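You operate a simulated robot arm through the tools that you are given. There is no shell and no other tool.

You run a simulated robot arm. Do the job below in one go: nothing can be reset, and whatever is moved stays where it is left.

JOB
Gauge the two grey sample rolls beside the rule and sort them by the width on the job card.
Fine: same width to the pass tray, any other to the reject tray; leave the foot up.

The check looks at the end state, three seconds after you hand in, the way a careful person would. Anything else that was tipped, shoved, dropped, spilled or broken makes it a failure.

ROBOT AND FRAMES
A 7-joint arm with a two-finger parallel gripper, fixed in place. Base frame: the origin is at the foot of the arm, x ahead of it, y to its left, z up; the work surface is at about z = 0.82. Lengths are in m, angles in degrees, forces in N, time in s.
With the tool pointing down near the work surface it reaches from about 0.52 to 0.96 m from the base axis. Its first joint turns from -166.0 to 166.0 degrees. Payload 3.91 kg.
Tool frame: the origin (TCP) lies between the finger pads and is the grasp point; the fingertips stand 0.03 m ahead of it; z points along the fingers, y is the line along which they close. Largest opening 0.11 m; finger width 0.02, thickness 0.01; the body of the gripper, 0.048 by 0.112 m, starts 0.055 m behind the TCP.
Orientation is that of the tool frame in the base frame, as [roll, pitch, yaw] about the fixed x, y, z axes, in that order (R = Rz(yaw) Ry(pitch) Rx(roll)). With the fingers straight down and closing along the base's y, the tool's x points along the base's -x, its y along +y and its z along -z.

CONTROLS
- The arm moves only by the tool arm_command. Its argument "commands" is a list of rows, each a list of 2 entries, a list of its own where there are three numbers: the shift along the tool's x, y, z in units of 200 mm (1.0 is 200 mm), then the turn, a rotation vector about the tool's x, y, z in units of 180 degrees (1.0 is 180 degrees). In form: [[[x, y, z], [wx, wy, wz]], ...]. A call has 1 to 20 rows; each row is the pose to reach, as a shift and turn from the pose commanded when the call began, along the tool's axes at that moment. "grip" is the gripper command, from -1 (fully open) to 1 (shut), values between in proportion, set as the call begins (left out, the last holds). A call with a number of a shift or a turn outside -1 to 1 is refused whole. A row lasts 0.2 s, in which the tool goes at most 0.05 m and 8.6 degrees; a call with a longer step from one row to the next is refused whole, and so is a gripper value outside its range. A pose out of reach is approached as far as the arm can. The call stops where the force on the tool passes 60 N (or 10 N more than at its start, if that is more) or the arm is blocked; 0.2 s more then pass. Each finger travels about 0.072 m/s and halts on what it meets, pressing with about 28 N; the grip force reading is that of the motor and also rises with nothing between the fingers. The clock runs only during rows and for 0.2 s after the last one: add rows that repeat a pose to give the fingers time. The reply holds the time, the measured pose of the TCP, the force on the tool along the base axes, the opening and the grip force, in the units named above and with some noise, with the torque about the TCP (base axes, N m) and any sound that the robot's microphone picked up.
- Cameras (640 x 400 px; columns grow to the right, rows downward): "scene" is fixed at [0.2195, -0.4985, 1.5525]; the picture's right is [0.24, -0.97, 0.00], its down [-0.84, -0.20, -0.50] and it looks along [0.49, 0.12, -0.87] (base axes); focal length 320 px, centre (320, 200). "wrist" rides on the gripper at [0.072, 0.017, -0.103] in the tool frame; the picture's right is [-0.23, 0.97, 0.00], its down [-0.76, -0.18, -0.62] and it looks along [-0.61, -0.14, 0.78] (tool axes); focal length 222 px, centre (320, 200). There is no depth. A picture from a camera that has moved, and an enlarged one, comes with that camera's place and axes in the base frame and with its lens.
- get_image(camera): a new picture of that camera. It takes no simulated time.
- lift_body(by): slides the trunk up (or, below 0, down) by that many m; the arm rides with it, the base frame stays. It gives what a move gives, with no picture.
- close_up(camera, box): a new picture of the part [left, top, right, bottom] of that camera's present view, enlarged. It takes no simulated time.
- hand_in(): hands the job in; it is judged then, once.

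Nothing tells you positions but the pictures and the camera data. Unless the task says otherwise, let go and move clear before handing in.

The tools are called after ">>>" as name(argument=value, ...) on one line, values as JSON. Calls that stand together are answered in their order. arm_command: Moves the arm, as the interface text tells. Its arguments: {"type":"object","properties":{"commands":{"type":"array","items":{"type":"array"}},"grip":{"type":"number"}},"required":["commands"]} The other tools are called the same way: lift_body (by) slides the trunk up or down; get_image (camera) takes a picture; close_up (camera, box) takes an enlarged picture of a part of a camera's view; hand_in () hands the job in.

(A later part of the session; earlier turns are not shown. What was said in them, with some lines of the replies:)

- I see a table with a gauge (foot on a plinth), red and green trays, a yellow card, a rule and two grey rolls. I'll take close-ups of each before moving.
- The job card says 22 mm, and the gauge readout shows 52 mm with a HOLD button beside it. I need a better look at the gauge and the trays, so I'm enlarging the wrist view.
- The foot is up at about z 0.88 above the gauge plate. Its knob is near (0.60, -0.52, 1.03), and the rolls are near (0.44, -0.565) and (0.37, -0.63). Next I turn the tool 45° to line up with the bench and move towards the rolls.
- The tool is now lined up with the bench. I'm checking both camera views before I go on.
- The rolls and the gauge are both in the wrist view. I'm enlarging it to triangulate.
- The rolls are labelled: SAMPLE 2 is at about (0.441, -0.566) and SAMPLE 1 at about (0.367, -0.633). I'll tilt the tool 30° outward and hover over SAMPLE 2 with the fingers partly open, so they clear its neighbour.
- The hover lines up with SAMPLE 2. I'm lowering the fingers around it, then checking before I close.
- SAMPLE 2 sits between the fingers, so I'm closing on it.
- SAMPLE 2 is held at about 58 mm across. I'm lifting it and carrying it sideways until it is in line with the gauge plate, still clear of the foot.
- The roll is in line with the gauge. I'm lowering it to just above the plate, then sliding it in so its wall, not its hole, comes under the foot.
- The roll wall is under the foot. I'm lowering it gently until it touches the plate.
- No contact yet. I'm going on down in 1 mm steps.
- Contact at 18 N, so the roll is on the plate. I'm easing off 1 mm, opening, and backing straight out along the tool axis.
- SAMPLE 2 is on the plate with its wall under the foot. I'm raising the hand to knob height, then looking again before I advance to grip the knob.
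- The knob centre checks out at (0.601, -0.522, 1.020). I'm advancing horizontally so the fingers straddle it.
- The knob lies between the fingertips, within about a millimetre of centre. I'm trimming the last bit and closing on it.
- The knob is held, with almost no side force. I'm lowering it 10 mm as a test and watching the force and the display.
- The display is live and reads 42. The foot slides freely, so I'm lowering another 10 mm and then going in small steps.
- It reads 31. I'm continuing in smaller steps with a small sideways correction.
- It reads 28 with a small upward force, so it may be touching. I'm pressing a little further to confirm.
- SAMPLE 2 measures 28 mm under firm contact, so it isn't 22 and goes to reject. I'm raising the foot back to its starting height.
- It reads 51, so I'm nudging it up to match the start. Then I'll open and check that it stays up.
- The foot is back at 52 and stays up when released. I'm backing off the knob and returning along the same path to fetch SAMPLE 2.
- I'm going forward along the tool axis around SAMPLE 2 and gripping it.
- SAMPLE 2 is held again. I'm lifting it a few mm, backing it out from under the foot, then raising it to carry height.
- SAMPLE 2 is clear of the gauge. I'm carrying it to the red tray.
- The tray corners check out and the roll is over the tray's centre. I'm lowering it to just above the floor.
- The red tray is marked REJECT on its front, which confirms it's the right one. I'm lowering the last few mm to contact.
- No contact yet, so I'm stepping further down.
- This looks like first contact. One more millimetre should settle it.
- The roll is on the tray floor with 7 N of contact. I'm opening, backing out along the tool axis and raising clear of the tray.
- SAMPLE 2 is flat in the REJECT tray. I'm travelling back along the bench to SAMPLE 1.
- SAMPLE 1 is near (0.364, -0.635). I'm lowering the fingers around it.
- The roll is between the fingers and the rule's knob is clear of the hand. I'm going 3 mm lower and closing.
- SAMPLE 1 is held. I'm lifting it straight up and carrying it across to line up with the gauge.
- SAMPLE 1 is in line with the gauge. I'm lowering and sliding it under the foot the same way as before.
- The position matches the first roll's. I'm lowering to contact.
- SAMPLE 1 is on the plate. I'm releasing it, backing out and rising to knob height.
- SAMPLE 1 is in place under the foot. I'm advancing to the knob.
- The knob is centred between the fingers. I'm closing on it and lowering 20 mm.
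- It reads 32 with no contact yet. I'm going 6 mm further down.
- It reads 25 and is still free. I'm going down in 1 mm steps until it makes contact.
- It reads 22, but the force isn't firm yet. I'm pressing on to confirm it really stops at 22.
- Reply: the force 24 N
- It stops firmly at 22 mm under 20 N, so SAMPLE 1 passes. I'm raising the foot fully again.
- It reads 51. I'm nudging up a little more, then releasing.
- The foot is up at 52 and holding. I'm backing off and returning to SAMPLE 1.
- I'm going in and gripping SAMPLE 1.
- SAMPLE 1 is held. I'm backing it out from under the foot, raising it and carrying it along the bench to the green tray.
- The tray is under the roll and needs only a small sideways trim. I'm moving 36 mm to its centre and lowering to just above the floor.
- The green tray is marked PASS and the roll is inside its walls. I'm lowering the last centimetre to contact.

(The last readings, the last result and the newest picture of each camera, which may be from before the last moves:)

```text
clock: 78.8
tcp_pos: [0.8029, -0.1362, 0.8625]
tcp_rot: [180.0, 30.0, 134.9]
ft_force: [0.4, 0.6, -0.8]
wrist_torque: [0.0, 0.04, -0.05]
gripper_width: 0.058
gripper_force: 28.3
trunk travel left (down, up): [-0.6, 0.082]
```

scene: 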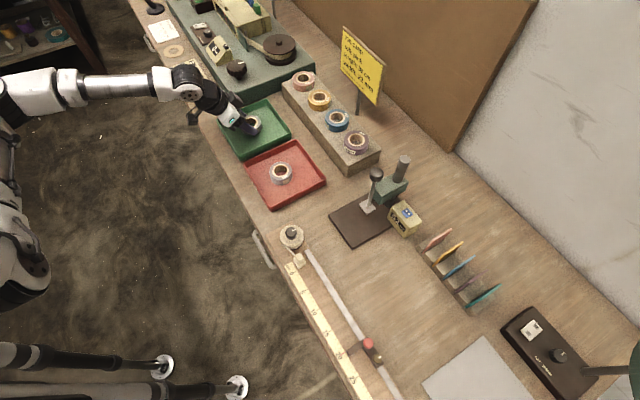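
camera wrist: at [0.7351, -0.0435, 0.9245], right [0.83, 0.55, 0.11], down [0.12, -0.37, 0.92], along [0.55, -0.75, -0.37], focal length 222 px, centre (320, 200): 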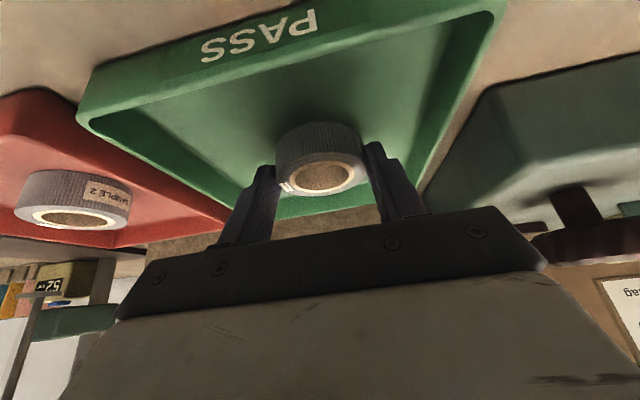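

>>> arm_command(commands=[[[0.0025, 0, 0.0043], [0, 0, 0]], [[0.0025, 0, 0.0043], [0, 0, 0]]])

>>> arm_command(commands=[[[0.0025, 0, 0.0043], [0, 0, 0]], [[0.0025, 0, 0.0043], [0, 0, 0]]])

```text
clock: 79.4
tcp_pos: [0.8044, -0.1362, 0.8616]
tcp_rot: [-180.0, 29.9, 135.0]
ft_force: [-0.1, 0.8, -0.3]
wrist_torque: [0.0, -0.02, 0.03]
gripper_width: 0.0581
gripper_force: 27.4
trunk travel left (down, up): [-0.6, 0.082]
```

```text
clock: 80.0
tcp_pos: [0.8031, -0.1379, 0.8619]
tcp_rot: [180.0, 30.0, 135.0]
ft_force: [0.2, 0.8, 1.5]
wrist_torque: [0.06, -0.12, 0.02]
gripper_width: 0.0579
gripper_force: 28.1
trunk travel left (down, up): [-0.6, 0.082]
```

First touch. One more millimetre, then I release and withdraw along the tool axis.

>>> arm_command(commands=[[[0.002, 0, 0.0035], [0, 0, 0]], [[0.002, 0, 0.0035], [0, 0, 0]]])

>>> arm_command(commands=[[[0, 0, 0], [0, 0, 0]], [[0, 0, 0], [0, 0, 0]], [[0, 0, 0], [0, 0, 0]]], grip=-0.53)

>>> arm_command(commands=[[[0, 0, -0.1], [0, 0, 0]], [[0, 0, -0.25], [0, 0, 0]], [[0, 0, -0.4], [0, 0, 0]], [[0, 0, -0.58], [0, 0, 0]], [[0, 0, -0.75], [0, 0, 0]], [[0, 0, -0.9], [0, 0, 0]], [[0, 0, -0.9], [0, 0, 0]]])

>>> get_image(camera="wrist")

>>> get_image(camera="scene")

>>> close_up(camera="scene", box=[200, 80, 430, 250])

```text
clock: 80.6
tcp_pos: [0.8036, -0.1374, 0.8615]
tcp_rot: [-179.9, 30.2, 134.9]
ft_force: [1.7, -2.1, 5.6]
wrist_torque: [-0.1, 0.0, -0.06]
gripper_width: 0.0579
gripper_force: 27.8
trunk travel left (down, up): [-0.6, 0.082]
```

```text
clock: 81.4
tcp_pos: [0.8035, -0.1375, 0.8606]
tcp_rot: [-180.0, 29.9, 135.2]
ft_force: [-0.1, -0.5, 0.6]
wrist_torque: [0.04, -0.01, 0.04]
gripper_width: 0.0839
gripper_force: 0.1
trunk travel left (down, up): [-0.6, 0.082]
```

```text
clock: 83.0
tcp_pos: [0.7417, -0.0766, 1.016]
tcp_rot: [-180.0, 30.0, 135.0]
ft_force: [-0.1, -1.1, -0.4]
wrist_torque: [-0.01, -0.04, 0.02]
gripper_width: 0.0839
gripper_force: 0.0
trunk travel left (down, up): [-0.6, 0.082]
```

```text
taken
camera wrist: at [0.673, 0.0159, 1.0694], right [0.83, 0.55, 0.11], down [0.12, -0.37, 0.92], along [0.55, -0.75, -0.37], focal length 222 px, centre (320, 200)
```

wrist: 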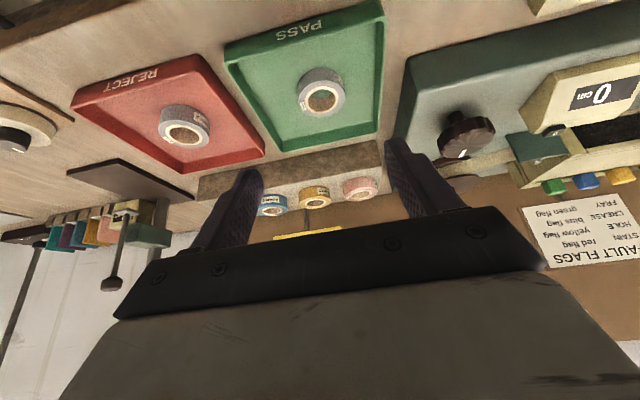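

```text
taken
```

scene: 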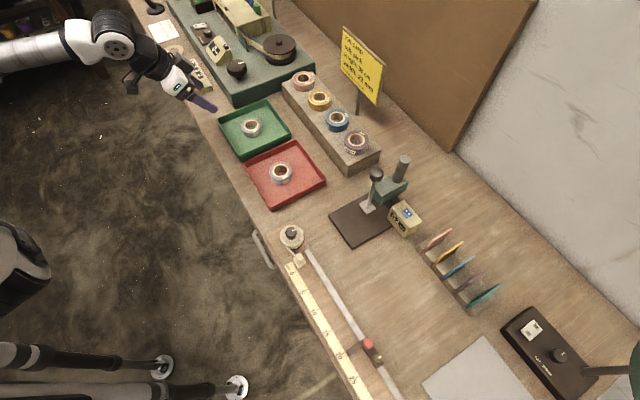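

```text
2.35 times, centred on (315, 165) of scene
camera zoom: at [0.2195, -0.4985, 1.5525], right [0.24, -0.97, 0.0], down [-0.84, -0.2, -0.5], along [0.49, 0.12, -0.87], focal length 752 px, centre (332, 282)
```

zoom: 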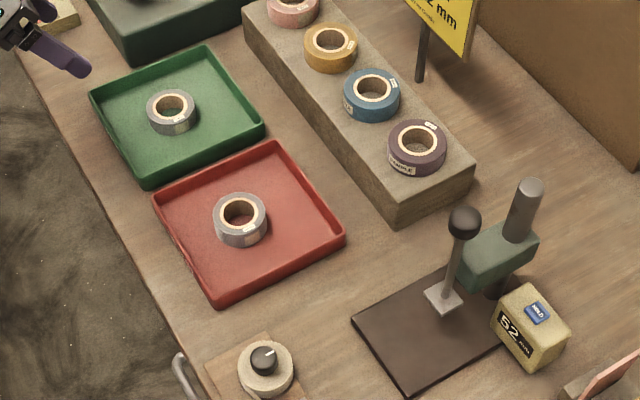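

SAMPLE 1 (22 mm) lies flat in the PASS tray and SAMPLE 2 (28 mm) in the REJECT tray. The foot is up at 52, nothing else looks disturbed and the hand is clear, so I'm handing in.

>>> hand_in()

```text
The job is handed in.
```

I gauged both grey rolls against the job card's 22 mm, sorted them and handed the job in. The result of the check hasn't come back.

| Roll | Gauge reading | Tray |
|---|---|---|
| SAMPLE 1 | 22 mm | green, marked PASS |
| SAMPLE 2 | 28 mm | red, marked REJECT |

I read each width with the foot pressed firmly on the roll, at about 18–20 N. I did not check the gauge's zero on the bare plate.

The foot is back up at 52 mm, where it started, and stays there on its own. Both rolls lie flat in their trays and the arm is clear. In the last pictures nothing else on the bench looks moved.
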